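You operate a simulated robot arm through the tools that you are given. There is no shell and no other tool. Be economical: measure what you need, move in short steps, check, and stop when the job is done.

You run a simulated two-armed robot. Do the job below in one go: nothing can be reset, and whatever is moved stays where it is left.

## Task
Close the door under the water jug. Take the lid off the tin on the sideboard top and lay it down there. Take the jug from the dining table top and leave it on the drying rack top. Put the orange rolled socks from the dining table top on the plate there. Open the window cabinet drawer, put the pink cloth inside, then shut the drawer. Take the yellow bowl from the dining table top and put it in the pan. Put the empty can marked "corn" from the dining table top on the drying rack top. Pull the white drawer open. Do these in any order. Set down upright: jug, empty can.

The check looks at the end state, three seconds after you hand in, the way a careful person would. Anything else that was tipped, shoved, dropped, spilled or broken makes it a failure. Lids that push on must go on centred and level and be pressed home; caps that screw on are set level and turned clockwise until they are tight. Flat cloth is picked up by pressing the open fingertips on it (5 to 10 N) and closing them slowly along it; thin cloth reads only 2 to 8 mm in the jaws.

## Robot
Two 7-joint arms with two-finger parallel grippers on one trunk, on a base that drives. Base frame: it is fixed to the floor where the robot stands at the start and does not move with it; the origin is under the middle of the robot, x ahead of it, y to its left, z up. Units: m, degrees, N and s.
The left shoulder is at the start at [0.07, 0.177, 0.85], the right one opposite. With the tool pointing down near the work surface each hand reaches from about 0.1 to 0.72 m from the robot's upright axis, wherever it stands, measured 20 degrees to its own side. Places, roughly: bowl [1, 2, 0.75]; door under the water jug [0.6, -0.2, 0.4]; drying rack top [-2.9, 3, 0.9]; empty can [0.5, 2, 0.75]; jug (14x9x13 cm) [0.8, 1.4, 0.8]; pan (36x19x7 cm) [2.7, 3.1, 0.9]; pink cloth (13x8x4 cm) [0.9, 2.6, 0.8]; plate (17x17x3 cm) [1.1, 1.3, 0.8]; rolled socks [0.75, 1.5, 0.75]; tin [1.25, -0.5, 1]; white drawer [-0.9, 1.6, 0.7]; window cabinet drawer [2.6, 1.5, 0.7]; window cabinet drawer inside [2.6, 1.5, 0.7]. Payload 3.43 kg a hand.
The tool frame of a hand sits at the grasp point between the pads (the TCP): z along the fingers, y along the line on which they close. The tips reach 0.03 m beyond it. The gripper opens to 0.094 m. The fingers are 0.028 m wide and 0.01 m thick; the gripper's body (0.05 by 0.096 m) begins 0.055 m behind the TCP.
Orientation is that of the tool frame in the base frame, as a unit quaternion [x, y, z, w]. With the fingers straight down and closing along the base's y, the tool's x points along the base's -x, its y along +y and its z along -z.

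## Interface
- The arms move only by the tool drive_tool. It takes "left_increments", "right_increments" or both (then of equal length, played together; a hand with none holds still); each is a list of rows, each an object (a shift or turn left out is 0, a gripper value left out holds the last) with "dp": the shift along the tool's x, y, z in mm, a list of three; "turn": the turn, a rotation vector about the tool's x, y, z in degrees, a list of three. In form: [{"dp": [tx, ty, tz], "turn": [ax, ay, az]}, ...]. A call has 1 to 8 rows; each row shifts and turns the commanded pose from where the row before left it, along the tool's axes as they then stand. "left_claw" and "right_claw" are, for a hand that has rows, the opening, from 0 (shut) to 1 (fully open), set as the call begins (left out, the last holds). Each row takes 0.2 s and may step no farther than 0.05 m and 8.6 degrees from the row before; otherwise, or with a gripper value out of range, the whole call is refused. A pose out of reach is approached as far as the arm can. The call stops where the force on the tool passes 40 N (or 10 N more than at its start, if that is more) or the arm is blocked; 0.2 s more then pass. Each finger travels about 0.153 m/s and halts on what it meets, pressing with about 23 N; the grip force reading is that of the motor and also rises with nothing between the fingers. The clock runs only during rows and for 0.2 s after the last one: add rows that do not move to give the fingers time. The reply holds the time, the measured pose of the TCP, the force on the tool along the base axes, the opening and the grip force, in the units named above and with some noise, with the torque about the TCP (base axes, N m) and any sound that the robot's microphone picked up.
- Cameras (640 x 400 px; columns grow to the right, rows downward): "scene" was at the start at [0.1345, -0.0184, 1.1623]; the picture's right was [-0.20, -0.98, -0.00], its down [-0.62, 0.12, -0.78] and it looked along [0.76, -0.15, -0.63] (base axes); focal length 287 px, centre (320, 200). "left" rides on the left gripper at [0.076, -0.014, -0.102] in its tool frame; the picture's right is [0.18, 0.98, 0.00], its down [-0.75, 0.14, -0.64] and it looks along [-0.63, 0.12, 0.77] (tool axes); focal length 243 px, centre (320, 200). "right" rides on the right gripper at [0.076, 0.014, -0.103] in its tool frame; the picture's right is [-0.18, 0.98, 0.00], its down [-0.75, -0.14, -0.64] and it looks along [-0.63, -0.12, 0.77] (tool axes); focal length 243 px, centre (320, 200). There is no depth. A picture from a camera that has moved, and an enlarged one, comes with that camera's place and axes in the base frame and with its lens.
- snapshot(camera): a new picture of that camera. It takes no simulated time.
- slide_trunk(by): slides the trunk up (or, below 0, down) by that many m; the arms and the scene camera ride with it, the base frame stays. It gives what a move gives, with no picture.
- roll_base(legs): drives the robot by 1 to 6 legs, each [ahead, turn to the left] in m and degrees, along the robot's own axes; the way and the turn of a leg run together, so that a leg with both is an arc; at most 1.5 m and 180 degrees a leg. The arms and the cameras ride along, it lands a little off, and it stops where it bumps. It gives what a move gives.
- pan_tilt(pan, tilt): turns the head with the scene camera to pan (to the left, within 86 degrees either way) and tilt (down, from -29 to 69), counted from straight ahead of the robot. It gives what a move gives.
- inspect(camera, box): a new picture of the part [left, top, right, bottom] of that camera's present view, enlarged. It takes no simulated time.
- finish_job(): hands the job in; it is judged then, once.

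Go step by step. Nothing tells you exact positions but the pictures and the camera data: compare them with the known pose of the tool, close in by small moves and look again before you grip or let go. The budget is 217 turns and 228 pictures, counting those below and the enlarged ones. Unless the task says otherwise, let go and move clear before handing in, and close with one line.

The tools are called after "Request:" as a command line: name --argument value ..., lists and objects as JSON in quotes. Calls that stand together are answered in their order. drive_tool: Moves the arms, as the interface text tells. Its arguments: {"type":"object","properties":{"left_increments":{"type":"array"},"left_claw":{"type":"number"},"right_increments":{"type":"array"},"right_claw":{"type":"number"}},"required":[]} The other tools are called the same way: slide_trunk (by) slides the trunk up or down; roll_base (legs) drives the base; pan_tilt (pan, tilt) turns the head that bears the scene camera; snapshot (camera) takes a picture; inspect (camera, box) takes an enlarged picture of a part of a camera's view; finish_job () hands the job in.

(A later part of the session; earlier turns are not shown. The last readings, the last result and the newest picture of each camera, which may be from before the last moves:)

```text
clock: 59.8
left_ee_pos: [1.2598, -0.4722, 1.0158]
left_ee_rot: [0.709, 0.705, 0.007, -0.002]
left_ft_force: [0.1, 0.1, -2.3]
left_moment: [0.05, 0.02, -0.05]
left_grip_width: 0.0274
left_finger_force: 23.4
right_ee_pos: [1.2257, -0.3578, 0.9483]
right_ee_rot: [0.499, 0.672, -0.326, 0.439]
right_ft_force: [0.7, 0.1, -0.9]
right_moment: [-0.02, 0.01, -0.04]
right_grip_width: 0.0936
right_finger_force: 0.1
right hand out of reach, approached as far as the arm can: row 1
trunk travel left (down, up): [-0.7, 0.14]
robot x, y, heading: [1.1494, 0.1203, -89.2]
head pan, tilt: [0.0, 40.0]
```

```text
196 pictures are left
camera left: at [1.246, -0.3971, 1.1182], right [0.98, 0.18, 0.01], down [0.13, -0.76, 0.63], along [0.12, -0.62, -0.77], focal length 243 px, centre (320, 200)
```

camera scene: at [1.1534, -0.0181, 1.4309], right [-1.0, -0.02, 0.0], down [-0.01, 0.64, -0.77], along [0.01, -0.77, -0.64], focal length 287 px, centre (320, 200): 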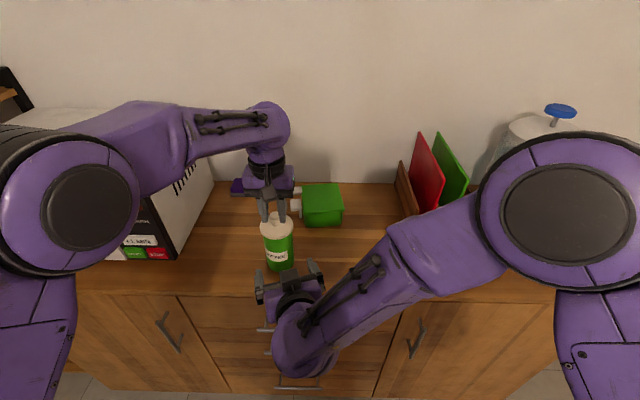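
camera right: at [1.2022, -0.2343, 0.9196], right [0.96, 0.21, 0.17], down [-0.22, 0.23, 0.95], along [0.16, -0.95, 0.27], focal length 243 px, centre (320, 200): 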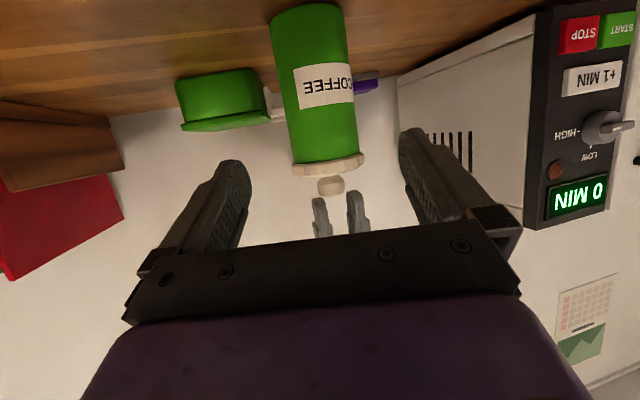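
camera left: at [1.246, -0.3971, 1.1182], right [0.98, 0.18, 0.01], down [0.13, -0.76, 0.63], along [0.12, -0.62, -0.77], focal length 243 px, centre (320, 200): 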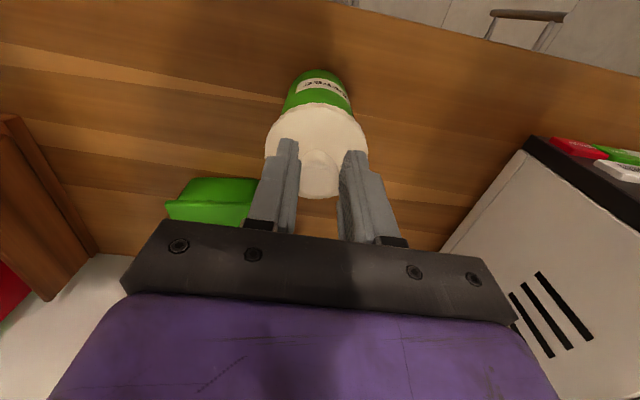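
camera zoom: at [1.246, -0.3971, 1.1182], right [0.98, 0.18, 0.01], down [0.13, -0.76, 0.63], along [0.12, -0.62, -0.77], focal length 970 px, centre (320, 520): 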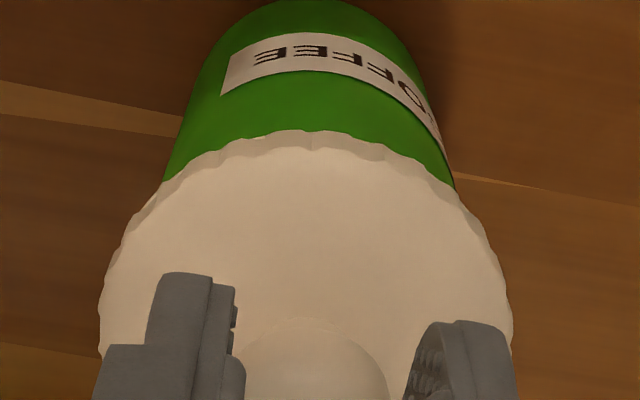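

The left fingers hold just the top 6 mm of the knob, which is centred. I'll move the right hand in around the body.

Request:
drive_tool --right_increments '[{"dp": [2, -1, 30]}, {"dp": [2, -1, 30]}, {"dp": [0, -1, 30]}, {"dp": [0, 0, 20]}]'

Request:
snapshot --camera "right"

Request:
inspect --camera "scene" --box '[210, 170, 370, 270]'

```text
clock: 60.8
left_ee_pos: [1.2588, -0.4728, 1.0165]
left_ee_rot: [0.709, 0.705, 0.008, -0.001]
left_ft_force: [-0.1, 0.6, -3.5]
left_moment: [0.04, 0.01, 0.0]
left_grip_width: 0.0273
left_finger_force: 23.1
right_ee_pos: [1.2508, -0.453, 0.9001]
right_ee_rot: [0.5, 0.672, -0.326, 0.439]
right_ft_force: [0.6, -0.4, -0.2]
right_moment: [0.02, 0.01, -0.01]
right_grip_width: 0.0938
right_finger_force: 0.0
trunk travel left (down, up): [-0.7, 0.14]
robot x, y, heading: [1.1479, 0.1188, -89.3]
head pan, tilt: [0.0, 40.0]
```

```text
195 pictures are left
camera right: at [1.2283, -0.329, 0.8716], right [0.96, 0.21, 0.17], down [-0.22, 0.23, 0.95], along [0.16, -0.95, 0.27], focal length 243 px, centre (320, 200)
```

right: 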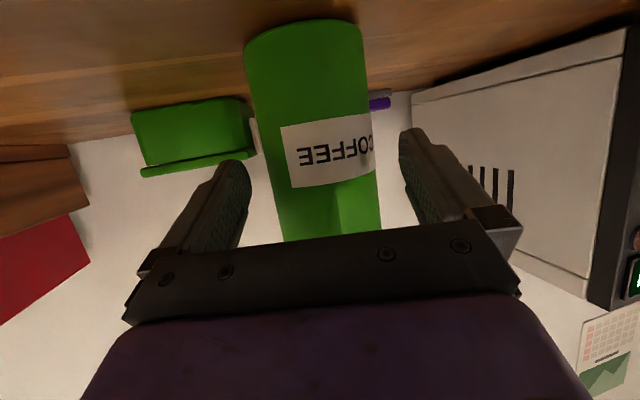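

```text
4.00 times, centred on (290, 220) of scene
camera zoom: at [1.1521, -0.0184, 1.4308], right [-1.0, -0.02, 0.0], down [-0.01, 0.64, -0.77], along [0.01, -0.77, -0.64], focal length 1150 px, centre (440, 120)
```

zoom: 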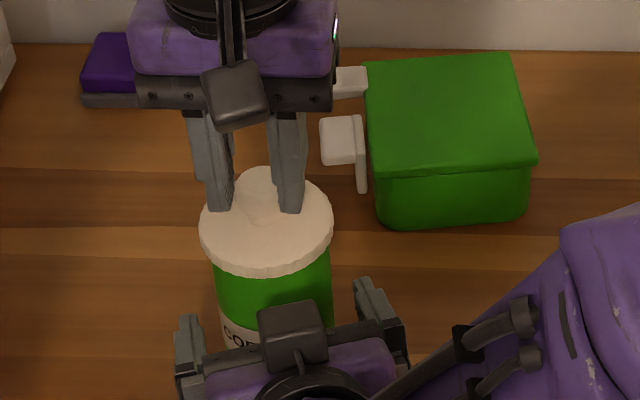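

The tin body is between the right fingers. I'll go slightly deeper and close.

Request:
drive_tool --right_increments '[{"dp": [0, -2, 12]}]'

Request:
drive_tool --right_increments '[{"dp": [0, 0, 0]}, {"dp": [0, 0, 0]}, {"dp": [0, 0, 0]}]' --right_claw 0

Request:
snapshot --camera "right"

Request:
inspect --camera "scene" --box '[210, 170, 370, 270]'

```text
clock: 61.2
left_ee_pos: [1.2574, -0.4724, 1.0142]
left_ee_rot: [0.708, 0.706, 0.007, 0.0]
left_ft_force: [-0.2, 0.6, -3.0]
left_moment: [0.04, -0.02, 0.01]
left_grip_width: 0.0273
left_finger_force: 23.1
right_ee_pos: [1.2497, -0.4639, 0.8965]
right_ee_rot: [0.499, 0.673, -0.325, 0.439]
right_ft_force: [-0.2, -0.4, 0.1]
right_moment: [-0.03, 0.03, 0.03]
right_grip_width: 0.0941
right_finger_force: 0.2
trunk travel left (down, up): [-0.7, 0.14]
robot x, y, heading: [1.1471, 0.1191, -89.1]
head pan, tilt: [0.0, 40.0]
```

```text
clock: 62.0
left_ee_pos: [1.2584, -0.4711, 1.0156]
left_ee_rot: [0.709, 0.705, 0.007, -0.001]
left_ft_force: [-0.9, 1.1, 0.2]
left_moment: [-0.03, 0.0, -0.01]
left_grip_width: 0.0273
left_finger_force: 23.3
right_ee_pos: [1.2502, -0.4635, 0.8967]
right_ee_rot: [0.5, 0.672, -0.327, 0.439]
right_ft_force: [0.0, -0.8, 1.0]
right_moment: [0.03, 0.02, 0.02]
right_grip_width: 0.0693
right_finger_force: 22.9
trunk travel left (down, up): [-0.7, 0.14]
robot x, y, heading: [1.1519, 0.1171, -89.2]
head pan, tilt: [0.0, 40.0]
heard: snap
```

```text
193 pictures are left
camera right: at [1.228, -0.3401, 0.8672], right [0.96, 0.21, 0.17], down [-0.22, 0.23, 0.95], along [0.16, -0.95, 0.27], focal length 243 px, centre (320, 200)
```

right: 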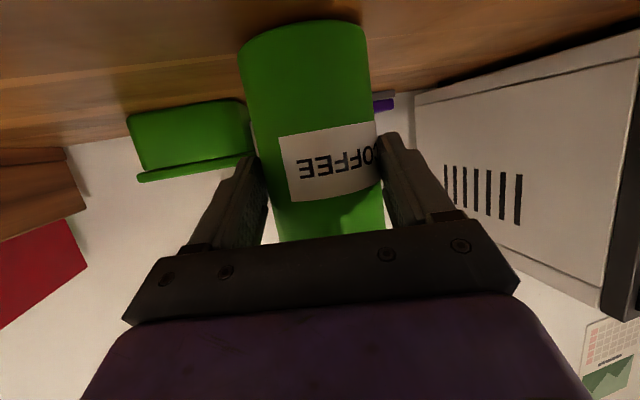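

```text
4.00 times, centred on (290, 220) of scene
camera zoom: at [1.1516, -0.0173, 1.4309], right [-1.0, -0.02, 0.0], down [-0.01, 0.64, -0.77], along [0.01, -0.77, -0.64], focal length 1150 px, centre (440, 120)
```

zoom: 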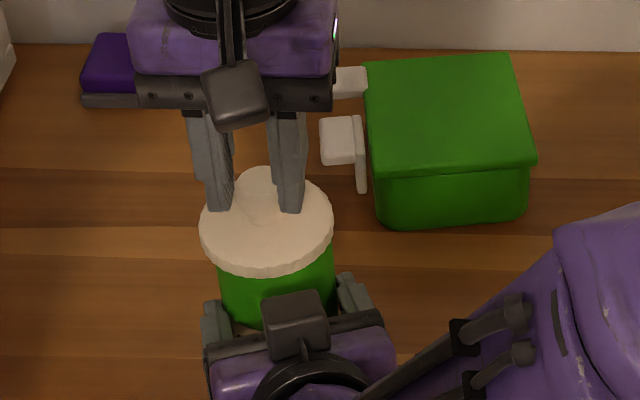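

I heard a snap and the left load dropped, so the lid seems to have popped free. I'll lift the left hand gently.

Request:
drive_tool --left_increments '[{"dp": [0, 0, -5]}, {"dp": [0, 0, -10]}, {"dp": [0, 0, -15]}, {"dp": [0, 0, -20]}, {"dp": [0, 0, -20]}]'

Request:
inspect --camera "scene" --box '[210, 140, 370, 240]'

```text
clock: 63.2
left_ee_pos: [1.2568, -0.4721, 1.086]
left_ee_rot: [0.71, 0.704, 0.008, -0.001]
left_ft_force: [-1.0, 0.5, -0.2]
left_moment: [0.01, -0.01, 0.0]
left_grip_width: 0.0273
left_finger_force: 22.9
right_ee_pos: [1.2498, -0.4644, 0.895]
right_ee_rot: [0.499, 0.672, -0.327, 0.439]
right_ft_force: [-0.1, -0.5, -0.7]
right_moment: [0.06, 0.01, -0.01]
right_grip_width: 0.0693
right_finger_force: 23.1
trunk travel left (down, up): [-0.7, 0.14]
robot x, y, heading: [1.1479, 0.12, -89.2]
head pan, tilt: [0.0, 40.0]
```

```text
4.00 times, centred on (290, 190) of scene
camera zoom: at [1.1516, -0.0171, 1.4309], right [-1.0, -0.02, 0.0], down [-0.01, 0.64, -0.77], along [0.01, -0.77, -0.64], focal length 1150 px, centre (440, 240)
```

zoom: 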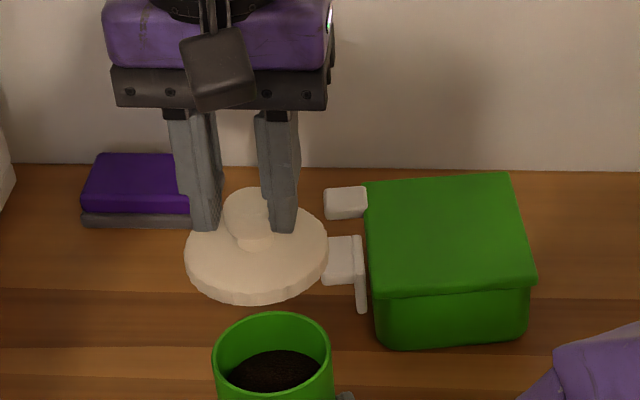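

The lid is off and the tin is full of coffee. First I'll set the tin firmly down with the right hand.

Request:
drive_tool --right_increments '[{"dp": [0.9, 0, 0.4]}, {"dp": [0.9, 0, 0.4]}, {"dp": [0.9, 0, 0.4]}]'

Request:
drive_tool --left_increments '[{"dp": [3, 30, 0]}, {"dp": [3, 30, 0]}, {"dp": [2, 30, 0]}, {"dp": [2, 30, 0]}, {"dp": [0, 0, 30]}, {"dp": [0, 0, 30]}, {"dp": [0, 0, 30]}, {"dp": [0, 0, 30]}]'

Request:
snapshot --camera "scene"

```text
clock: 64.0
left_ee_pos: [1.2579, -0.4717, 1.0851]
left_ee_rot: [0.709, 0.705, 0.008, -0.001]
left_ft_force: [0.5, 0.4, 0.5]
left_moment: [0.01, 0.02, 0.02]
left_grip_width: 0.0276
left_finger_force: 22.7
right_ee_pos: [1.2505, -0.4648, 0.8943]
right_ee_rot: [0.499, 0.671, -0.327, 0.44]
right_ft_force: [-0.9, 1.2, -0.1]
right_moment: [0.02, 0.06, -0.03]
right_grip_width: 0.0691
right_finger_force: 23.2
trunk travel left (down, up): [-0.7, 0.14]
robot x, y, heading: [1.1477, 0.1188, -89.1]
head pan, tilt: [0.0, 40.0]
```

```text
clock: 65.8
left_ee_pos: [1.3781, -0.4592, 0.967]
left_ee_rot: [0.71, 0.705, 0.007, -0.001]
left_ft_force: [0.3, -0.2, -0.6]
left_moment: [0.0, -0.04, 0.0]
left_grip_width: 0.0276
left_finger_force: 22.4
right_ee_pos: [1.2509, -0.4639, 0.8932]
right_ee_rot: [0.5, 0.672, -0.327, 0.439]
right_ft_force: [-0.3, -0.1, -0.7]
right_moment: [-0.02, 0.05, -0.02]
right_grip_width: 0.0692
right_finger_force: 22.6
trunk travel left (down, up): [-0.7, 0.14]
robot x, y, heading: [1.148, 0.1238, -89.0]
head pan, tilt: [0.0, 40.0]
```

```text
190 pictures are left
camera scene: at [1.1517, -0.0174, 1.431], right [-1.0, -0.02, 0.0], down [-0.01, 0.64, -0.77], along [0.01, -0.77, -0.64], focal length 287 px, centre (320, 200)
```

scene: 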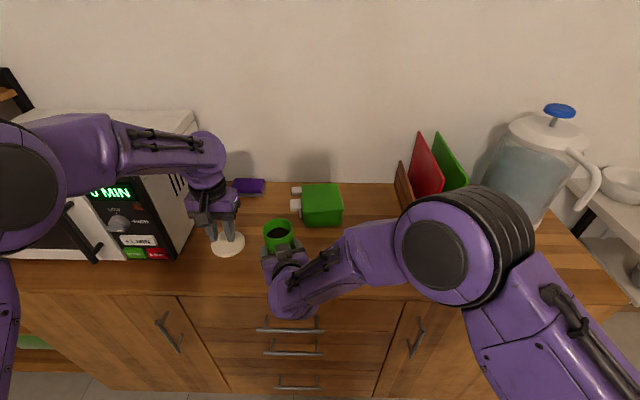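

The tin rests on the counter. I'll lower the lid until it touches.

Request:
drive_tool --left_increments '[{"dp": [0, 0, 15]}, {"dp": [0, 0, 15]}, {"dp": [0, 0, 8]}, {"dp": [0, 0, 0]}]'

Request:
inspect --camera "scene" --box '[150, 170, 310, 270]'

```text
clock: 66.8
left_ee_pos: [1.3792, -0.4614, 0.9294]
left_ee_rot: [0.71, 0.705, 0.006, -0.002]
left_ft_force: [0.3, -0.6, -0.9]
left_moment: [-0.02, 0.01, -0.02]
left_grip_width: 0.0275
left_finger_force: 22.7
right_ee_pos: [1.2508, -0.4636, 0.8938]
right_ee_rot: [0.499, 0.672, -0.326, 0.44]
right_ft_force: [0.5, -0.1, -0.1]
right_moment: [0.0, -0.1, 0.07]
right_grip_width: 0.0692
right_finger_force: 22.8
trunk travel left (down, up): [-0.7, 0.14]
robot x, y, heading: [1.1477, 0.1164, -89.1]
head pan, tilt: [0.0, 40.0]
```

```text
4.00 times, centred on (230, 220) of scene
camera zoom: at [1.1517, -0.0171, 1.431], right [-1.0, -0.02, 0.0], down [-0.01, 0.64, -0.77], along [0.01, -0.77, -0.64], focal length 1150 px, centre (680, 120)
```

zoom: 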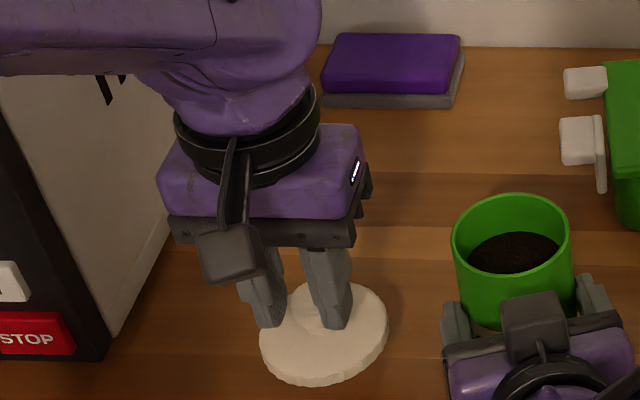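

Request:
drive_tool --left_increments '[{"dp": [0, 0, 4]}, {"dp": [0, 0, 4]}, {"dp": [0, 0, 3]}, {"dp": [0, 0, 3]}, {"dp": [0, 0, 3]}, {"dp": [0, 0, 3]}]'

Request:
inspect --camera "scene" --box '[150, 170, 310, 270]'

```text
clock: 68.2
left_ee_pos: [1.3795, -0.4602, 0.9089]
left_ee_rot: [0.709, 0.705, 0.008, -0.001]
left_ft_force: [0.2, 0.0, -0.4]
left_moment: [-0.02, 0.01, 0.06]
left_grip_width: 0.0276
left_finger_force: 22.6
right_ee_pos: [1.2508, -0.4633, 0.8937]
right_ee_rot: [0.5, 0.671, -0.327, 0.439]
right_ft_force: [-0.3, -0.3, -1.0]
right_moment: [-0.01, 0.09, -0.07]
right_grip_width: 0.0695
right_finger_force: 23.0
trunk travel left (down, up): [-0.7, 0.14]
robot x, y, heading: [1.1491, 0.1196, -89.1]
head pan, tilt: [0.0, 40.0]
```

```text
4.00 times, centred on (230, 220) of scene
camera zoom: at [1.1516, -0.0171, 1.431], right [-1.0, -0.02, 0.0], down [-0.01, 0.64, -0.77], along [0.01, -0.77, -0.64], focal length 1150 px, centre (680, 120)
```

zoom: 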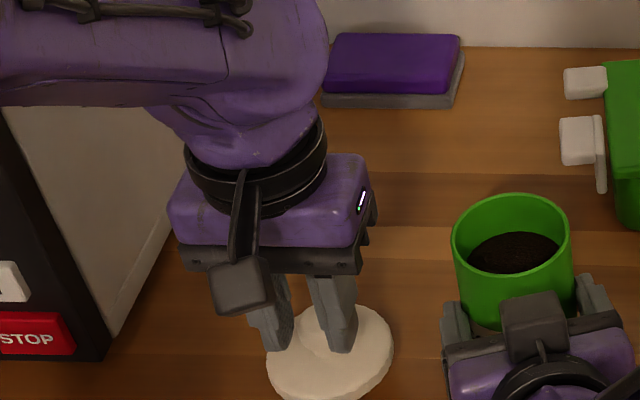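

Request:
drive_tool --left_increments '[{"dp": [0, 0, 3]}, {"dp": [0, 0, 3]}, {"dp": [0, 0, 2]}, {"dp": [0, 0, 2]}]'

Request:
drive_tool --left_increments '[{"dp": [0, 0, 2]}, {"dp": [0, 0, 2]}, {"dp": [0, 0, 2]}, {"dp": [0, 0, 2]}]'

Request:
snapshot --camera "right"

```text
clock: 69.2
left_ee_pos: [1.3804, -0.4601, 0.9002]
left_ee_rot: [0.71, 0.704, 0.007, -0.001]
left_ft_force: [0.6, -0.6, 0.1]
left_moment: [0.0, -0.02, -0.02]
left_grip_width: 0.0275
left_finger_force: 23.0
right_ee_pos: [1.2512, -0.464, 0.8944]
right_ee_rot: [0.5, 0.672, -0.327, 0.439]
right_ft_force: [0.2, -0.1, 1.1]
right_moment: [-0.03, -0.03, 0.03]
right_grip_width: 0.0692
right_finger_force: 22.7
trunk travel left (down, up): [-0.7, 0.14]
robot x, y, heading: [1.1524, 0.1188, -88.9]
head pan, tilt: [0.0, 40.0]
```

```text
clock: 70.2
left_ee_pos: [1.3795, -0.4603, 0.8914]
left_ee_rot: [0.71, 0.704, 0.008, -0.001]
left_ft_force: [0.1, -0.1, 0.3]
left_moment: [-0.03, -0.02, 0.01]
left_grip_width: 0.0272
left_finger_force: 22.8
right_ee_pos: [1.2511, -0.4647, 0.8929]
right_ee_rot: [0.499, 0.671, -0.327, 0.44]
right_ft_force: [0.3, -0.1, 0.7]
right_moment: [-0.01, -0.07, 0.04]
right_grip_width: 0.0692
right_finger_force: 23.0
trunk travel left (down, up): [-0.7, 0.14]
robot x, y, heading: [1.1486, 0.121, -89.1]
head pan, tilt: [0.0, 40.0]
```

```text
187 pictures are left
camera right: at [1.2289, -0.3407, 0.8653], right [0.96, 0.21, 0.17], down [-0.22, 0.23, 0.95], along [0.16, -0.95, 0.27], focal length 243 px, centre (320, 200)
```

right: 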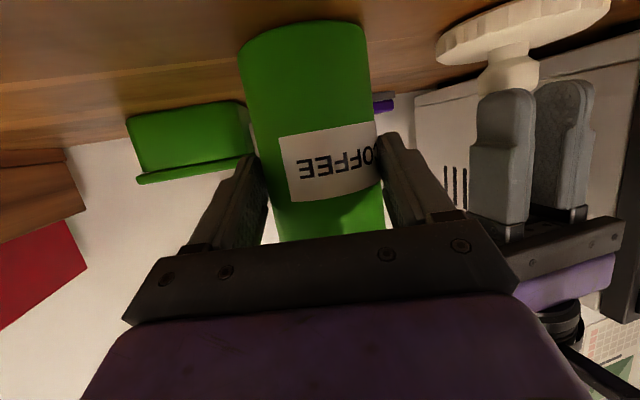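

Request:
drive_tool --left_increments '[{"dp": [0, 0, 2]}, {"dp": [0, 0, 2]}, {"dp": [0, 0, 2]}, {"dp": [0, 0, 2]}]'

Request:
inspect --camera "right" --box '[400, 0, 640, 150]'

```text
clock: 71.2
left_ee_pos: [1.3799, -0.459, 0.8876]
left_ee_rot: [0.709, 0.705, 0.004, 0.003]
left_ft_force: [3.7, -2.5, 28.1]
left_moment: [-0.19, -0.11, 0.1]
left_grip_width: 0.0273
left_finger_force: 23.0
right_ee_pos: [1.2509, -0.4624, 0.8955]
right_ee_rot: [0.499, 0.671, -0.327, 0.44]
right_ft_force: [-0.4, 0.1, 1.1]
right_moment: [0.06, 0.02, 0.01]
right_grip_width: 0.0691
right_finger_force: 23.2
trunk travel left (down, up): [-0.7, 0.14]
robot x, y, heading: [1.1502, 0.1218, -89.2]
head pan, tilt: [0.0, 40.0]
```

```text
2.67 times, centred on (520, 75) of right
camera zoom: at [1.2285, -0.3385, 0.8669], right [0.96, 0.21, 0.17], down [-0.22, 0.24, 0.95], along [0.16, -0.95, 0.27], focal length 647 px, centre (-213, 533)
```

zoom: 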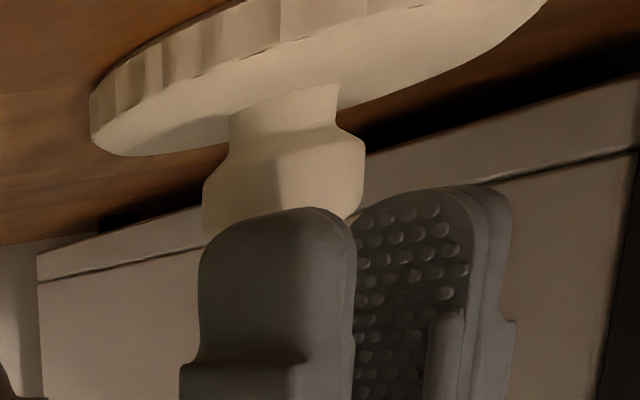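

The lid touches the counter. I'll relax the push, open both hands, and lift the left hand clear.

Request:
drive_tool --left_increments '[{"dp": [0, 0, -4]}, {"dp": [0, 0, 0]}]'

Request:
drive_tool --left_increments '[{"dp": [0, 0, 0]}, {"dp": [0, 0, 0]}, {"dp": [0, 0, 0]}, {"dp": [0, 0, -20]}, {"dp": [0, 0, -40]}, {"dp": [0, 0, -40]}, {"dp": [0, 0, -40]}, {"dp": [0, 0, -20]}]' --left_claw 0.6

Request:
drive_tool --right_increments '[{"dp": [0, 0, 0]}, {"dp": [0, 0, 0]}, {"dp": [0, 0, 0]}, {"dp": [0, 0, -10]}, {"dp": [0, 0, -30]}, {"dp": [0, 0, -40]}, {"dp": [0, 0, -40]}, {"dp": [0, 0, -30]}]' --right_claw 1

Request:
snapshot --camera "scene"

```text
clock: 71.8
left_ee_pos: [1.3794, -0.4583, 0.8878]
left_ee_rot: [0.71, 0.705, 0.008, -0.001]
left_ft_force: [3.7, -3.5, 12.8]
left_moment: [-0.63, -0.07, 0.08]
left_grip_width: 0.0274
left_finger_force: 22.9
right_ee_pos: [1.2501, -0.4633, 0.8945]
right_ee_rot: [0.499, 0.672, -0.327, 0.439]
right_ft_force: [-0.4, -0.8, -0.4]
right_moment: [0.09, 0.04, -0.03]
right_grip_width: 0.0693
right_finger_force: 22.5
trunk travel left (down, up): [-0.7, 0.14]
robot x, y, heading: [1.148, 0.1214, -89.0]
head pan, tilt: [0.0, 40.0]
```

```text
clock: 73.6
left_ee_pos: [1.379, -0.4617, 1.0459]
left_ee_rot: [0.709, 0.705, 0.007, -0.001]
left_ft_force: [-0.8, -0.1, -0.6]
left_moment: [0.03, -0.01, 0.0]
left_grip_width: 0.0562
left_finger_force: 0.1
right_ee_pos: [1.251, -0.4646, 0.8929]
right_ee_rot: [0.5, 0.671, -0.327, 0.439]
right_ft_force: [-0.6, 0.3, 0.3]
right_moment: [-0.02, 0.06, -0.01]
right_grip_width: 0.0694
right_finger_force: 23.2
trunk travel left (down, up): [-0.7, 0.14]
robot x, y, heading: [1.1481, 0.1255, -89.2]
head pan, tilt: [0.0, 40.0]
```

```text
clock: 75.4
left_ee_pos: [1.378, -0.4623, 1.0472]
left_ee_rot: [0.71, 0.704, 0.007, 0.0]
left_ft_force: [-0.4, 0.0, 1.1]
left_moment: [0.02, 0.01, -0.04]
left_grip_width: 0.0565
left_finger_force: 0.2
right_ee_pos: [1.2069, -0.3404, 0.9595]
right_ee_rot: [0.512, 0.662, -0.325, 0.442]
right_ft_force: [0.2, 1.7, -0.4]
right_moment: [-0.1, -0.01, 0.0]
right_grip_width: 0.0942
right_finger_force: 0.0
trunk travel left (down, up): [-0.7, 0.14]
robot x, y, heading: [1.1472, 0.1187, -89.1]
head pan, tilt: [0.0, 40.0]
```

```text
185 pictures are left
camera scene: at [1.1507, -0.0163, 1.4314], right [-1.0, -0.02, 0.0], down [-0.01, 0.64, -0.77], along [0.01, -0.77, -0.64], focal length 287 px, centre (320, 200)
```

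scene: 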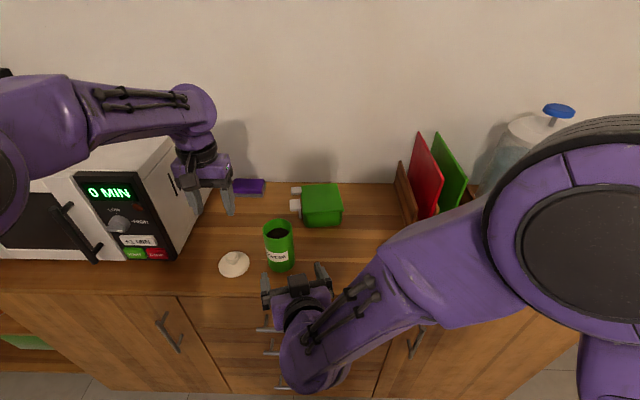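

The lid lies on the sideboard and the tin stands upright. I'll back away, reset the hands, and turn toward the table.

Request:
roll_base --legs '[[-0.3, 0]]'

Request:
drive_tool --left_increments '[{"dp": [40, 0, 0]}, {"dp": [40, 0, 0]}, {"dp": [40, 0, 0]}, {"dp": [40, 0, 0]}, {"dp": [40, -20, 0]}, {"dp": [40, -20, 0]}, {"dp": [0, -20, 0]}, {"dp": [0, -20, 0]}]' --right_increments '[{"dp": [0, -40, 0], "turn": [0, 8.3, 0]}, {"dp": [0, -40, 0], "turn": [0, 8.3, 0]}, {"dp": [0, -40, 0], "turn": [0, 8.3, 0]}, {"dp": [0, -40, 0], "turn": [0, 8.3, 0]}, {"dp": [0, -40, 0], "turn": [0, 8.3, 0]}, {"dp": [0, -40, 0], "turn": [0, 8.3, 0]}, {"dp": [0, -20, 0], "turn": [0, 8.3, 0]}, {"dp": [0, 0, 0], "turn": [0, 8.3, 0]}]' --left_claw 1

Request:
drive_tool --right_increments '[{"turn": [0, 0, 8]}, {"turn": [0, 0, 8]}]'

Request:
snapshot --camera "scene"

```text
clock: 77.4
left_ee_pos: [1.3727, -0.1595, 1.0461]
left_ee_rot: [0.711, 0.703, 0.007, -0.001]
left_ft_force: [0.2, -0.5, 0.7]
left_moment: [0.02, 0.01, -0.02]
left_grip_width: 0.0565
left_finger_force: 0.1
right_ee_pos: [1.2044, -0.0364, 0.9626]
right_ee_rot: [0.51, 0.661, -0.325, 0.445]
right_ft_force: [-0.1, -0.5, 0.0]
right_moment: [-0.03, -0.04, 0.0]
right_grip_width: 0.094
right_finger_force: 0.1
trunk travel left (down, up): [-0.7, 0.14]
robot x, y, heading: [1.1475, 0.4242, -89.5]
head pan, tilt: [0.0, 40.0]
```

```text
clock: 79.2
left_ee_pos: [1.2924, 0.0807, 1.0483]
left_ee_rot: [0.711, 0.703, 0.008, -0.001]
left_ft_force: [0.3, -1.1, 0.4]
left_moment: [0.03, -0.01, -0.02]
left_grip_width: 0.0942
left_finger_force: 0.1
right_ee_pos: [0.952, -0.1052, 0.9562]
right_ee_rot: [0.605, 0.796, 0.009, 0.01]
right_ft_force: [-1.0, -0.1, 0.1]
right_moment: [-0.01, 0.02, 0.01]
right_grip_width: 0.0941
right_finger_force: 0.0
trunk travel left (down, up): [-0.7, 0.14]
robot x, y, heading: [1.1444, 0.4257, -89.5]
head pan, tilt: [0.0, 40.0]
```

```text
clock: 79.8
left_ee_pos: [1.294, 0.0816, 1.0477]
left_ee_rot: [0.711, 0.703, 0.007, -0.001]
left_ft_force: [0.4, 0.1, 0.3]
left_moment: [0.0, 0.05, 0.01]
left_grip_width: 0.094
left_finger_force: 0.0
right_ee_pos: [0.9537, -0.1039, 0.9552]
right_ee_rot: [0.71, 0.704, 0.009, 0.01]
right_ft_force: [0.0, 0.2, -0.1]
right_moment: [0.0, 0.0, -0.01]
right_grip_width: 0.0941
right_finger_force: 0.0
trunk travel left (down, up): [-0.7, 0.14]
robot x, y, heading: [1.1424, 0.427, -89.6]
head pan, tilt: [0.0, 40.0]
```

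```text
184 pictures are left
camera scene: at [1.1463, 0.2869, 1.431], right [-1.0, -0.01, 0.0], down [-0.01, 0.64, -0.77], along [0.01, -0.77, -0.64], focal length 287 px, centre (320, 200)
```

scene: 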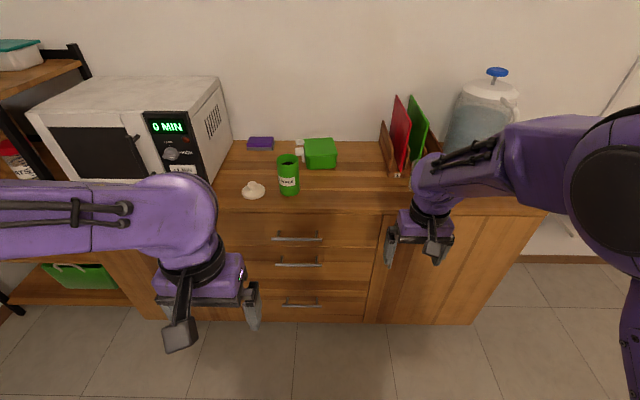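

I'll retract the hands and turn around to view the table.

Request:
drive_tool --left_increments '[{"dp": [30, 0, -20]}, {"dp": [30, 0, -20]}, {"dp": [0, 0, 0]}, {"dp": [0, 0, 0]}]' --right_increments '[{"dp": [40, 0, -40]}, {"dp": [40, 0, -40]}, {"dp": [40, 0, -20]}, {"dp": [40, 0, 0]}]'

Request:
roll_base --legs '[[0, 90], [0, 90]]'

Request:
snapshot --camera "scene"

Request:
pan_tilt --pan 30 --tilt 30

Request:
snapshot --camera "scene"

```text
refused: row 1 steps farther than a row can; nothing moved
```

```text
clock: 87.9
left_ee_pos: [0.9846, 0.76, 1.0482]
left_ee_rot: [0.714, -0.7, 0.001, 0.008]
left_ft_force: [-0.8, 0.2, -0.2]
left_moment: [-0.01, 0.0, -0.02]
left_grip_width: 0.0936
left_finger_force: 0.0
right_ee_pos: [1.3181, 0.9568, 0.9569]
right_ee_rot: [0.716, -0.698, -0.009, 0.009]
right_ft_force: [1.0, 0.6, -0.1]
right_moment: [-0.01, 0.0, 0.0]
right_grip_width: 0.094
right_finger_force: 0.1
trunk travel left (down, up): [-0.7, 0.14]
robot x, y, heading: [1.1484, 0.4226, 92.2]
head pan, tilt: [0.0, 40.0]
```

```text
183 pictures are left
camera scene: at [1.1395, 0.5572, 1.431], right [1.0, 0.04, 0.0], down [0.03, -0.64, -0.77], along [-0.03, 0.77, -0.64], focal length 287 px, centre (320, 200)
```

scene: 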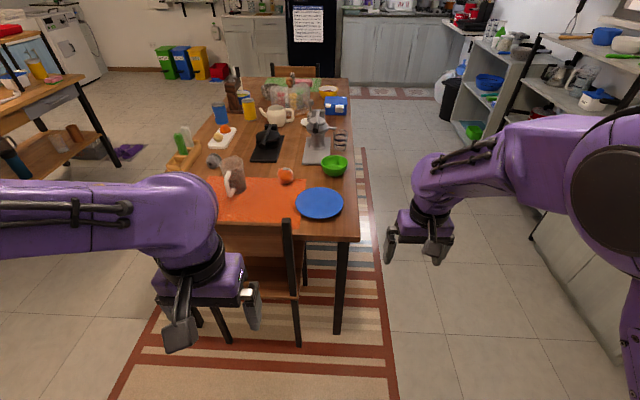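

```text
clock: 88.9
left_ee_pos: [0.9848, 0.7609, 1.0476]
left_ee_rot: [0.714, -0.7, 0.002, 0.007]
left_ft_force: [0.6, -0.3, -0.4]
left_moment: [0.0, -0.05, 0.0]
left_grip_width: 0.0941
left_finger_force: 0.1
right_ee_pos: [1.3188, 0.9569, 0.9581]
right_ee_rot: [0.716, -0.698, -0.01, 0.009]
right_ft_force: [-1.0, 0.9, 0.2]
right_moment: [0.01, 0.01, -0.01]
right_grip_width: 0.0939
right_finger_force: 0.1
trunk travel left (down, up): [-0.7, 0.14]
robot x, y, heading: [1.1463, 0.4245, 92.4]
head pan, tilt: [30.0, 30.0]
```

```text
182 pictures are left
camera scene: at [1.0948, 0.5487, 1.4463], right [0.84, 0.54, 0.0], down [0.27, -0.42, -0.87], along [-0.46, 0.73, -0.5], focal length 287 px, centre (320, 200)
```

scene: 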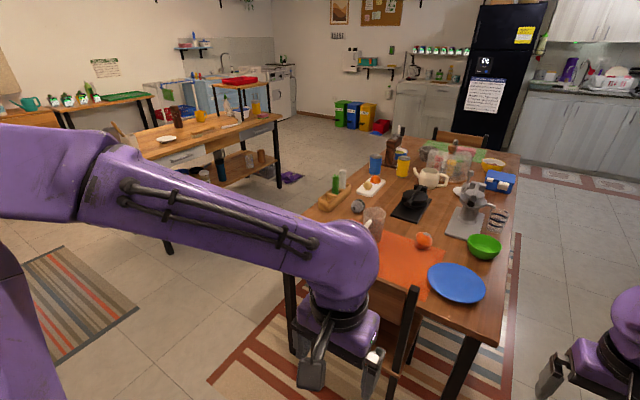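

A clear view of the table: blue plate, jug, an orange ball, bowls and cans. I'll zoom in on the items.

Request:
inspect --camera "scene" --box '[330, 180, 490, 280]'

Request:
inspect --camera "scene" --box '[360, 130, 520, 230]'

```text
4.00 times, centred on (410, 230) of scene
camera zoom: at [1.0948, 0.5487, 1.4463], right [0.84, 0.54, 0.0], down [0.27, -0.42, -0.87], along [-0.46, 0.73, -0.5], focal length 1150 px, centre (-40, 80)
```

zoom: 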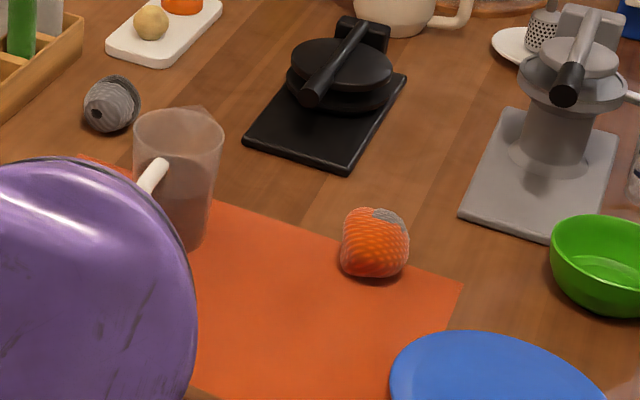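

```text
4.00 times, centred on (440, 180) of scene
camera zoom: at [1.0948, 0.5487, 1.4463], right [0.84, 0.54, 0.0], down [0.27, -0.42, -0.87], along [-0.46, 0.73, -0.5], focal length 1150 px, centre (-160, 280)
```

zoom: 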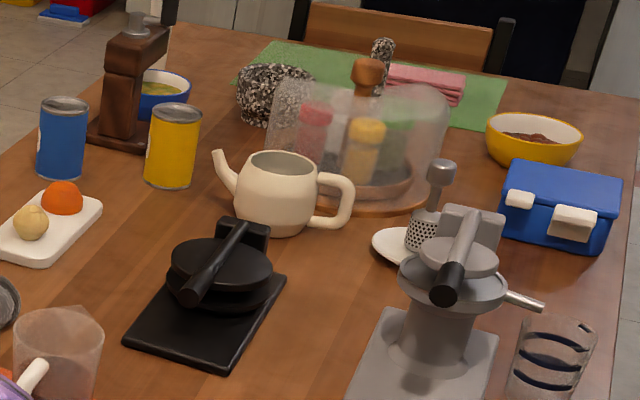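

The orange rolled socks are the knit ball at about (0.96,1.49), and the yellow bowl, which holds food, is near the far right. I'll drive around to the table's right side to handle socks, bowl and cloth.

Request:
drive_tool --left_increments '[{"dp": [0, 0, 0]}, {"dp": [0, 0, 0]}, {"dp": [0, 0, 0]}, {"dp": [0, 0, 0]}]' --right_increments '[{"dp": [40, 0, -20]}, {"dp": [40, 0, -20]}, {"dp": [40, 0, -20]}, {"dp": [40, 0, -20]}]'

Request:
slide_trunk --by 0.05

Request:
roll_base --legs '[[0, -92], [0.52, 0], [0, 90], [1.05, 0]]'

Request:
pan_tilt --pan 30 --tilt 40

Request:
snapshot --camera "scene"

```text
clock: 89.9
left_ee_pos: [0.9895, 0.7611, 1.0477]
left_ee_rot: [0.714, -0.7, -0.001, 0.009]
left_ft_force: [0.9, -0.4, -0.5]
left_moment: [0.0, 0.04, 0.01]
left_grip_width: 0.094
left_finger_force: 0.1
right_ee_pos: [1.3293, 0.797, 1.0346]
right_ee_rot: [0.717, -0.697, -0.012, 0.009]
right_ft_force: [-0.1, -0.5, 0.4]
right_moment: [-0.03, 0.03, 0.0]
right_grip_width: 0.094
right_finger_force: 0.1
trunk travel left (down, up): [-0.7, 0.14]
robot x, y, heading: [1.1439, 0.4245, 92.5]
head pan, tilt: [30.0, 30.0]
```

```text
clock: 90.8
left_ee_pos: [0.9839, 0.7605, 1.0979]
left_ee_rot: [0.714, -0.7, 0.001, 0.008]
left_ft_force: [0.1, -0.1, 0.2]
left_moment: [0.01, -0.01, -0.02]
left_grip_width: 0.0939
left_finger_force: 0.2
right_ee_pos: [1.3236, 0.7978, 1.086]
right_ee_rot: [0.715, -0.699, -0.009, 0.009]
right_ft_force: [-0.2, -0.8, -0.6]
right_moment: [-0.02, 0.01, 0.01]
right_grip_width: 0.094
right_finger_force: 0.1
trunk travel left (down, up): [-0.75, 0.09]
robot x, y, heading: [1.1462, 0.4234, 92.6]
head pan, tilt: [30.0, 30.0]
```

```text
clock: 106.5
left_ee_pos: [1.4686, 1.8103, 1.0972]
left_ee_rot: [0.713, -0.701, 0.001, 0.007]
left_ft_force: [-0.6, -0.2, 0.4]
left_moment: [0.01, 0.02, 0.03]
left_grip_width: 0.0942
left_finger_force: 0.1
right_ee_pos: [1.8073, 1.8474, 1.0859]
right_ee_rot: [0.715, -0.699, -0.009, 0.009]
right_ft_force: [1.2, -0.1, 0.1]
right_moment: [-0.02, 0.06, -0.02]
right_grip_width: 0.0941
right_finger_force: 0.1
trunk travel left (down, up): [-0.75, 0.09]
robot x, y, heading: [1.6281, 1.4757, 92.4]
head pan, tilt: [30.0, 30.0]
```

```text
clock: 107.2
left_ee_pos: [1.4676, 1.8107, 1.0969]
left_ee_rot: [0.714, -0.7, 0.001, 0.007]
left_ft_force: [0.4, -0.4, -0.1]
left_moment: [-0.01, -0.01, -0.03]
left_grip_width: 0.0943
left_finger_force: 0.1
right_ee_pos: [1.807, 1.8476, 1.0855]
right_ee_rot: [0.715, -0.699, -0.01, 0.008]
right_ft_force: [-0.3, 0.3, -0.5]
right_moment: [0.0, 0.0, 0.01]
right_grip_width: 0.0942
right_finger_force: 0.0
trunk travel left (down, up): [-0.75, 0.09]
robot x, y, heading: [1.6271, 1.4712, 92.3]
head pan, tilt: [30.0, 40.0]
```

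```text
179 pictures are left
camera scene: at [1.5802, 1.5937, 1.481], right [0.85, 0.53, 0.0], down [0.34, -0.54, -0.77], along [-0.41, 0.65, -0.64], focal length 287 px, centre (320, 200)
```

scene: 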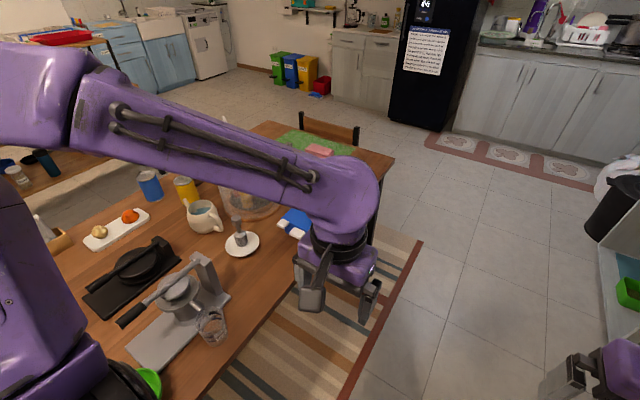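

Path clear. Now I turn left to face the table.

Request:
roll_base --legs '[[0, 88]]'

Request:
pan_tilt --pan 0 --tilt 45

Request:
snapshot --camera "scene"

Request:
snapshot --camera "left"

```text
clock: 111.3
left_ee_pos: [1.2836, 1.3282, 1.0982]
left_ee_rot: [1.0, -0.011, 0.006, 0.004]
left_ft_force: [-0.2, -0.1, 0.7]
left_moment: [-0.02, -0.02, 0.02]
left_grip_width: 0.0942
left_finger_force: 0.0
right_ee_pos: [1.2616, 1.6678, 1.0867]
right_ee_rot: [1.0, -0.009, -0.001, 0.013]
right_ft_force: [0.2, 0.7, -0.5]
right_moment: [0.01, 0.0, -0.03]
right_grip_width: 0.0938
right_finger_force: 0.0
trunk travel left (down, up): [-0.75, 0.09]
robot x, y, heading: [1.6289, 1.4687, 180.1]
head pan, tilt: [30.0, 40.0]
```

```text
clock: 112.3
left_ee_pos: [1.2831, 1.3276, 1.0975]
left_ee_rot: [1.0, -0.011, 0.005, 0.006]
left_ft_force: [-0.8, -0.2, 0.4]
left_moment: [-0.02, 0.01, 0.03]
left_grip_width: 0.094
left_finger_force: 0.1
right_ee_pos: [1.2607, 1.6682, 1.085]
right_ee_rot: [1.0, -0.009, -0.002, 0.013]
right_ft_force: [-0.6, -0.2, -0.4]
right_moment: [0.0, 0.01, 0.01]
right_grip_width: 0.0943
right_finger_force: 0.1
trunk travel left (down, up): [-0.75, 0.09]
robot x, y, heading: [1.6266, 1.4745, 180.1]
head pan, tilt: [0.0, 45.0]
```

```text
178 pictures are left
camera scene: at [1.4962, 1.4716, 1.4737], right [0.0, 1.0, 0.0], down [0.71, 0.0, -0.71], along [-0.71, 0.0, -0.71], focal length 287 px, centre (320, 200)
```

scene: 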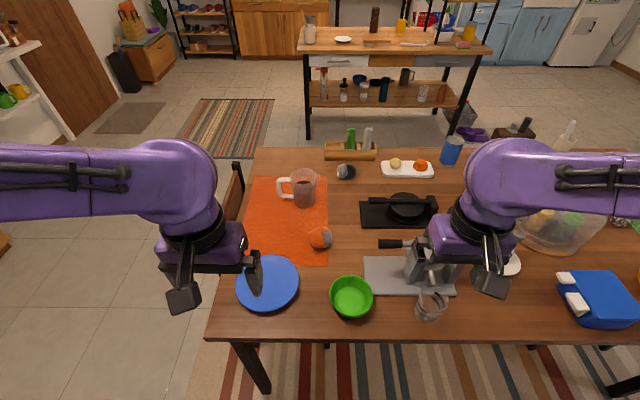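

```text
177 pictures are left
camera left: at [1.3593, 1.3416, 1.2007], right [0.16, -0.99, 0.01], down [-0.76, -0.12, 0.63], along [-0.62, -0.11, -0.77], focal length 243 px, centre (320, 200)
```

left: 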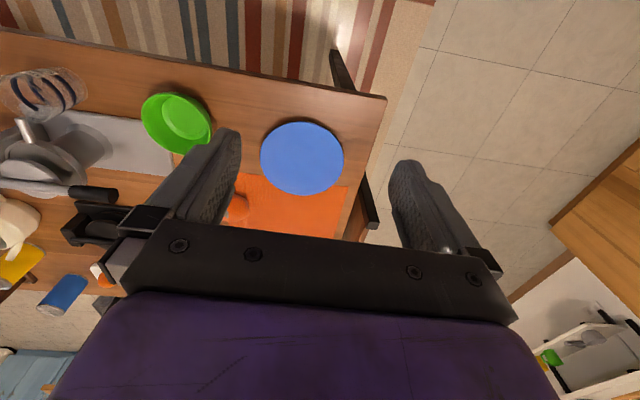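

Everything is within view: socks at about (0.96,1.472), plate centre at (1.10,1.33). I'll move the left hand above the socks.

Request:
drive_tool --left_increments '[{"dp": [-40, -18, 12]}, {"dp": [-40, -18, 12]}, {"dp": [-40, -18, 12]}, {"dp": [-40, -18, 12]}, {"dp": [-40, -18, 12]}, {"dp": [-40, -18, 12]}, {"dp": [-40, -18, 12]}, {"dp": [-40, -18, 12]}]' --left_claw 1

Request:
snapshot --camera "left"

Request:
snapshot --camera "scene"

```text
clock: 114.1
left_ee_pos: [0.9829, 1.4687, 1.0003]
left_ee_rot: [1.0, -0.011, 0.008, 0.005]
left_ft_force: [-0.5, 0.1, 0.5]
left_moment: [0.03, -0.05, 0.01]
left_grip_width: 0.0939
left_finger_force: 0.1
left hand out of reach, approached as far as the arm can: row 8
right_ee_pos: [1.2594, 1.6677, 1.0845]
right_ee_rot: [1.0, -0.009, 0.0, 0.013]
right_ft_force: [-0.4, 0.0, 0.1]
right_moment: [-0.01, 0.02, 0.01]
right_grip_width: 0.0941
right_finger_force: 0.1
trunk travel left (down, up): [-0.75, 0.09]
robot x, y, heading: [1.626, 1.4707, 180.1]
head pan, tilt: [0.0, 45.0]
```

```text
176 pictures are left
camera left: at [1.0577, 1.4825, 1.1024], right [0.16, -0.99, 0.01], down [-0.77, -0.12, 0.63], along [-0.62, -0.11, -0.78], focal length 243 px, centre (320, 200)
```

left: 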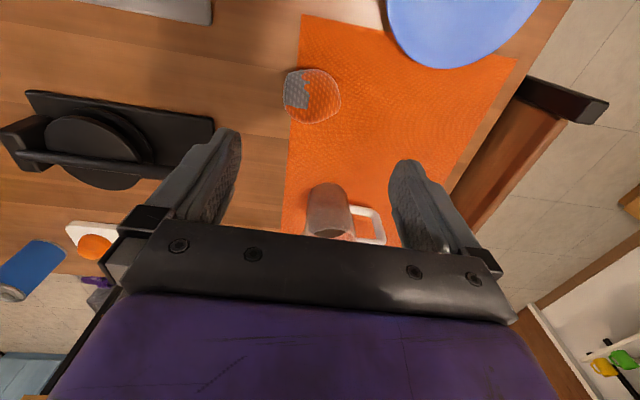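

```text
175 pictures are left
camera scene: at [1.4939, 1.472, 1.4736], right [0.0, 1.0, 0.0], down [0.71, 0.0, -0.71], along [-0.71, 0.0, -0.71], focal length 287 px, centre (320, 200)
```

scene: 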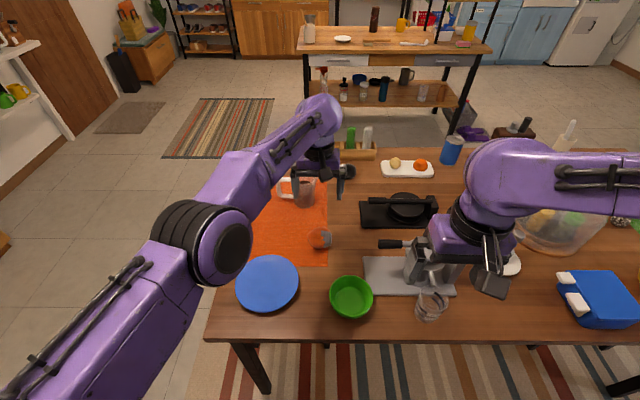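

Sock centre confirmed at (0.968,1.475). Descending over it.

Request:
drive_tool --left_increments '[{"dp": [-5, -2, 40]}, {"dp": [-5, -2, 40]}, {"dp": [-5, -2, 40]}, {"dp": [0, 0, 35]}, {"dp": [0, 0, 0]}]'

Request:
snapshot --camera "left"

```text
clock: 115.3
left_ee_pos: [0.9879, 1.4497, 0.857]
left_ee_rot: [1.0, -0.012, 0.005, 0.005]
left_ft_force: [0.5, 0.4, 0.6]
left_moment: [-0.01, 0.03, -0.01]
left_grip_width: 0.0942
left_finger_force: 0.1
left hand out of reach, approached as far as the arm can: row 1, 2, 3, 4
right_ee_pos: [1.2606, 1.6683, 1.085]
right_ee_rot: [1.0, -0.01, -0.002, 0.012]
right_ft_force: [0.0, -0.3, 1.0]
right_moment: [0.02, 0.0, 0.02]
right_grip_width: 0.094
right_finger_force: 0.1
trunk travel left (down, up): [-0.75, 0.09]
robot x, y, heading: [1.6281, 1.4719, 179.9]
head pan, tilt: [0.0, 45.0]
```

```text
174 pictures are left
camera left: at [1.0639, 1.4634, 0.9596], right [0.16, -0.99, 0.01], down [-0.76, -0.12, 0.64], along [-0.63, -0.11, -0.77], focal length 243 px, centre (320, 200)
```

left: 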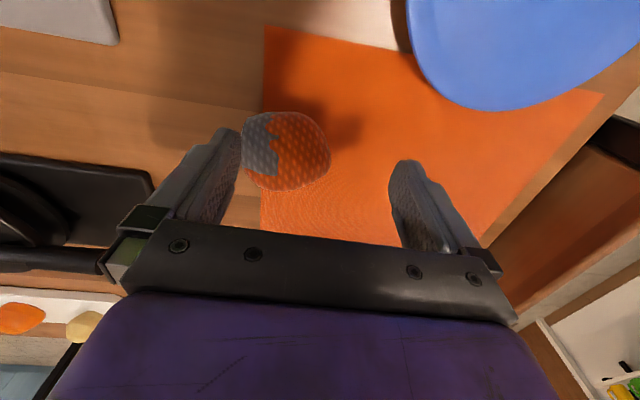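

The arm hit its reach limit and drifted. I'll raise the hand, lower the trunk and roll 5 cm closer.

Request:
drive_tool --left_increments '[{"dp": [0, 0, -40]}, {"dp": [0, 0, -40]}, {"dp": [0, 0, -20]}]'

Request:
slide_trunk --by -0.1

Request:
roll_base --legs '[[0.06, 0]]'

Request:
drive_tool --left_increments '[{"dp": [20, -14, 0]}, {"dp": [15, -12, 0]}, {"dp": [0, 0, 15]}, {"dp": [0, 0, 0]}]'

Request:
snapshot --camera "left"

```text
clock: 116.1
left_ee_pos: [0.978, 1.4543, 0.9563]
left_ee_rot: [1.0, -0.012, 0.007, 0.005]
left_ft_force: [0.0, -1.3, 0.1]
left_moment: [-0.05, 0.05, -0.05]
left_grip_width: 0.0938
left_finger_force: 0.0
left hand out of reach, approached as far as the arm can: row 1, 3
right_ee_pos: [1.2606, 1.6674, 1.0861]
right_ee_rot: [1.0, -0.009, -0.001, 0.012]
right_ft_force: [-0.1, 0.2, -0.5]
right_moment: [0.0, 0.01, -0.01]
right_grip_width: 0.0941
right_finger_force: 0.1
trunk travel left (down, up): [-0.75, 0.09]
robot x, y, heading: [1.6303, 1.4696, 180.0]
head pan, tilt: [0.0, 45.0]
```

```text
clock: 117.4
left_ee_pos: [0.9786, 1.4544, 0.8562]
left_ee_rot: [1.0, -0.012, 0.007, 0.005]
left_ft_force: [0.6, 1.0, 0.0]
left_moment: [0.02, 0.02, 0.0]
left_grip_width: 0.0941
left_finger_force: 0.1
right_ee_pos: [1.2599, 1.6683, 0.9848]
right_ee_rot: [1.0, -0.01, -0.001, 0.013]
right_ft_force: [-0.3, 0.6, 0.4]
right_moment: [0.01, 0.0, -0.01]
right_grip_width: 0.094
right_finger_force: 0.0
trunk travel left (down, up): [-0.65, 0.19]
robot x, y, heading: [1.6255, 1.4702, 180.2]
head pan, tilt: [0.0, 45.0]
```

```text
clock: 118.4
left_ee_pos: [0.92, 1.4549, 0.8581]
left_ee_rot: [1.0, -0.011, 0.005, 0.005]
left_ft_force: [-0.5, 0.3, 0.0]
left_moment: [-0.04, 0.04, 0.02]
left_grip_width: 0.094
left_finger_force: 0.0
right_ee_pos: [1.2041, 1.6685, 0.9867]
right_ee_rot: [1.0, -0.009, -0.002, 0.013]
right_ft_force: [1.6, -0.4, -0.4]
right_moment: [0.01, 0.02, 0.03]
right_grip_width: 0.0941
right_finger_force: 0.1
trunk travel left (down, up): [-0.65, 0.19]
robot x, y, heading: [1.5677, 1.4696, 179.9]
head pan, tilt: [0.0, 45.0]
```

```text
clock: 119.4
left_ee_pos: [0.9315, 1.4841, 0.8416]
left_ee_rot: [1.0, -0.011, 0.006, 0.006]
left_ft_force: [-0.2, -0.2, -0.2]
left_moment: [-0.03, 0.01, 0.03]
left_grip_width: 0.0939
left_finger_force: 0.0
left hand out of reach, approached as far as the arm can: row 1, 2
right_ee_pos: [1.2036, 1.6697, 0.9863]
right_ee_rot: [1.0, -0.01, -0.002, 0.013]
right_ft_force: [-0.2, -0.1, 0.3]
right_moment: [0.01, -0.01, 0.01]
right_grip_width: 0.0942
right_finger_force: 0.1
trunk travel left (down, up): [-0.65, 0.19]
robot x, y, heading: [1.5656, 1.4718, 179.8]
head pan, tilt: [0.0, 45.0]
```

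```text
173 pictures are left
camera left: at [1.0079, 1.4968, 0.9439], right [0.16, -0.99, 0.01], down [-0.76, -0.12, 0.63], along [-0.62, -0.11, -0.77], focal length 243 px, centre (320, 200)
```

left: 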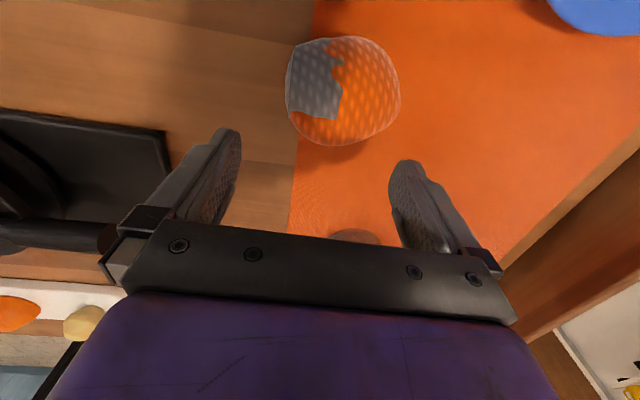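

Sock is at (0.968,1.475). I'll centre over it and descend.

Request:
drive_tool --left_increments '[{"dp": [0, 9, -15]}, {"dp": [20, 0, 0]}, {"dp": [17, 0, 0]}, {"dp": [0, 0, 30]}, {"dp": [0, 0, 30]}, {"dp": [0, 0, 5]}, {"dp": [0, 0, 0]}]'

Request:
snapshot --camera "left"

```text
clock: 121.0
left_ee_pos: [0.9337, 1.4807, 0.7905]
left_ee_rot: [1.0, -0.011, 0.007, 0.005]
left_ft_force: [0.6, -0.6, -1.1]
left_moment: [0.05, -0.01, 0.01]
left_grip_width: 0.0938
left_finger_force: 0.1
left hand out of reach, approached as far as the arm can: row 2, 3
right_ee_pos: [1.2018, 1.6676, 0.9859]
right_ee_rot: [1.0, -0.01, -0.002, 0.013]
right_ft_force: [-0.7, 0.3, 1.1]
right_moment: [-0.01, -0.03, 0.0]
right_grip_width: 0.094
right_finger_force: 0.1
trunk travel left (down, up): [-0.65, 0.19]
robot x, y, heading: [1.5675, 1.4753, 180.1]
head pan, tilt: [0.0, 45.0]
```

```text
172 pictures are left
camera left: at [1.0099, 1.4936, 0.8942], right [0.16, -0.99, 0.01], down [-0.76, -0.12, 0.63], along [-0.62, -0.11, -0.77], focal length 243 px, centre (320, 200)
```

left: 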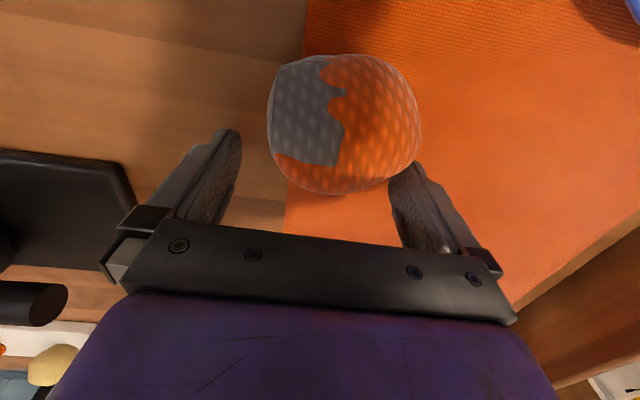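

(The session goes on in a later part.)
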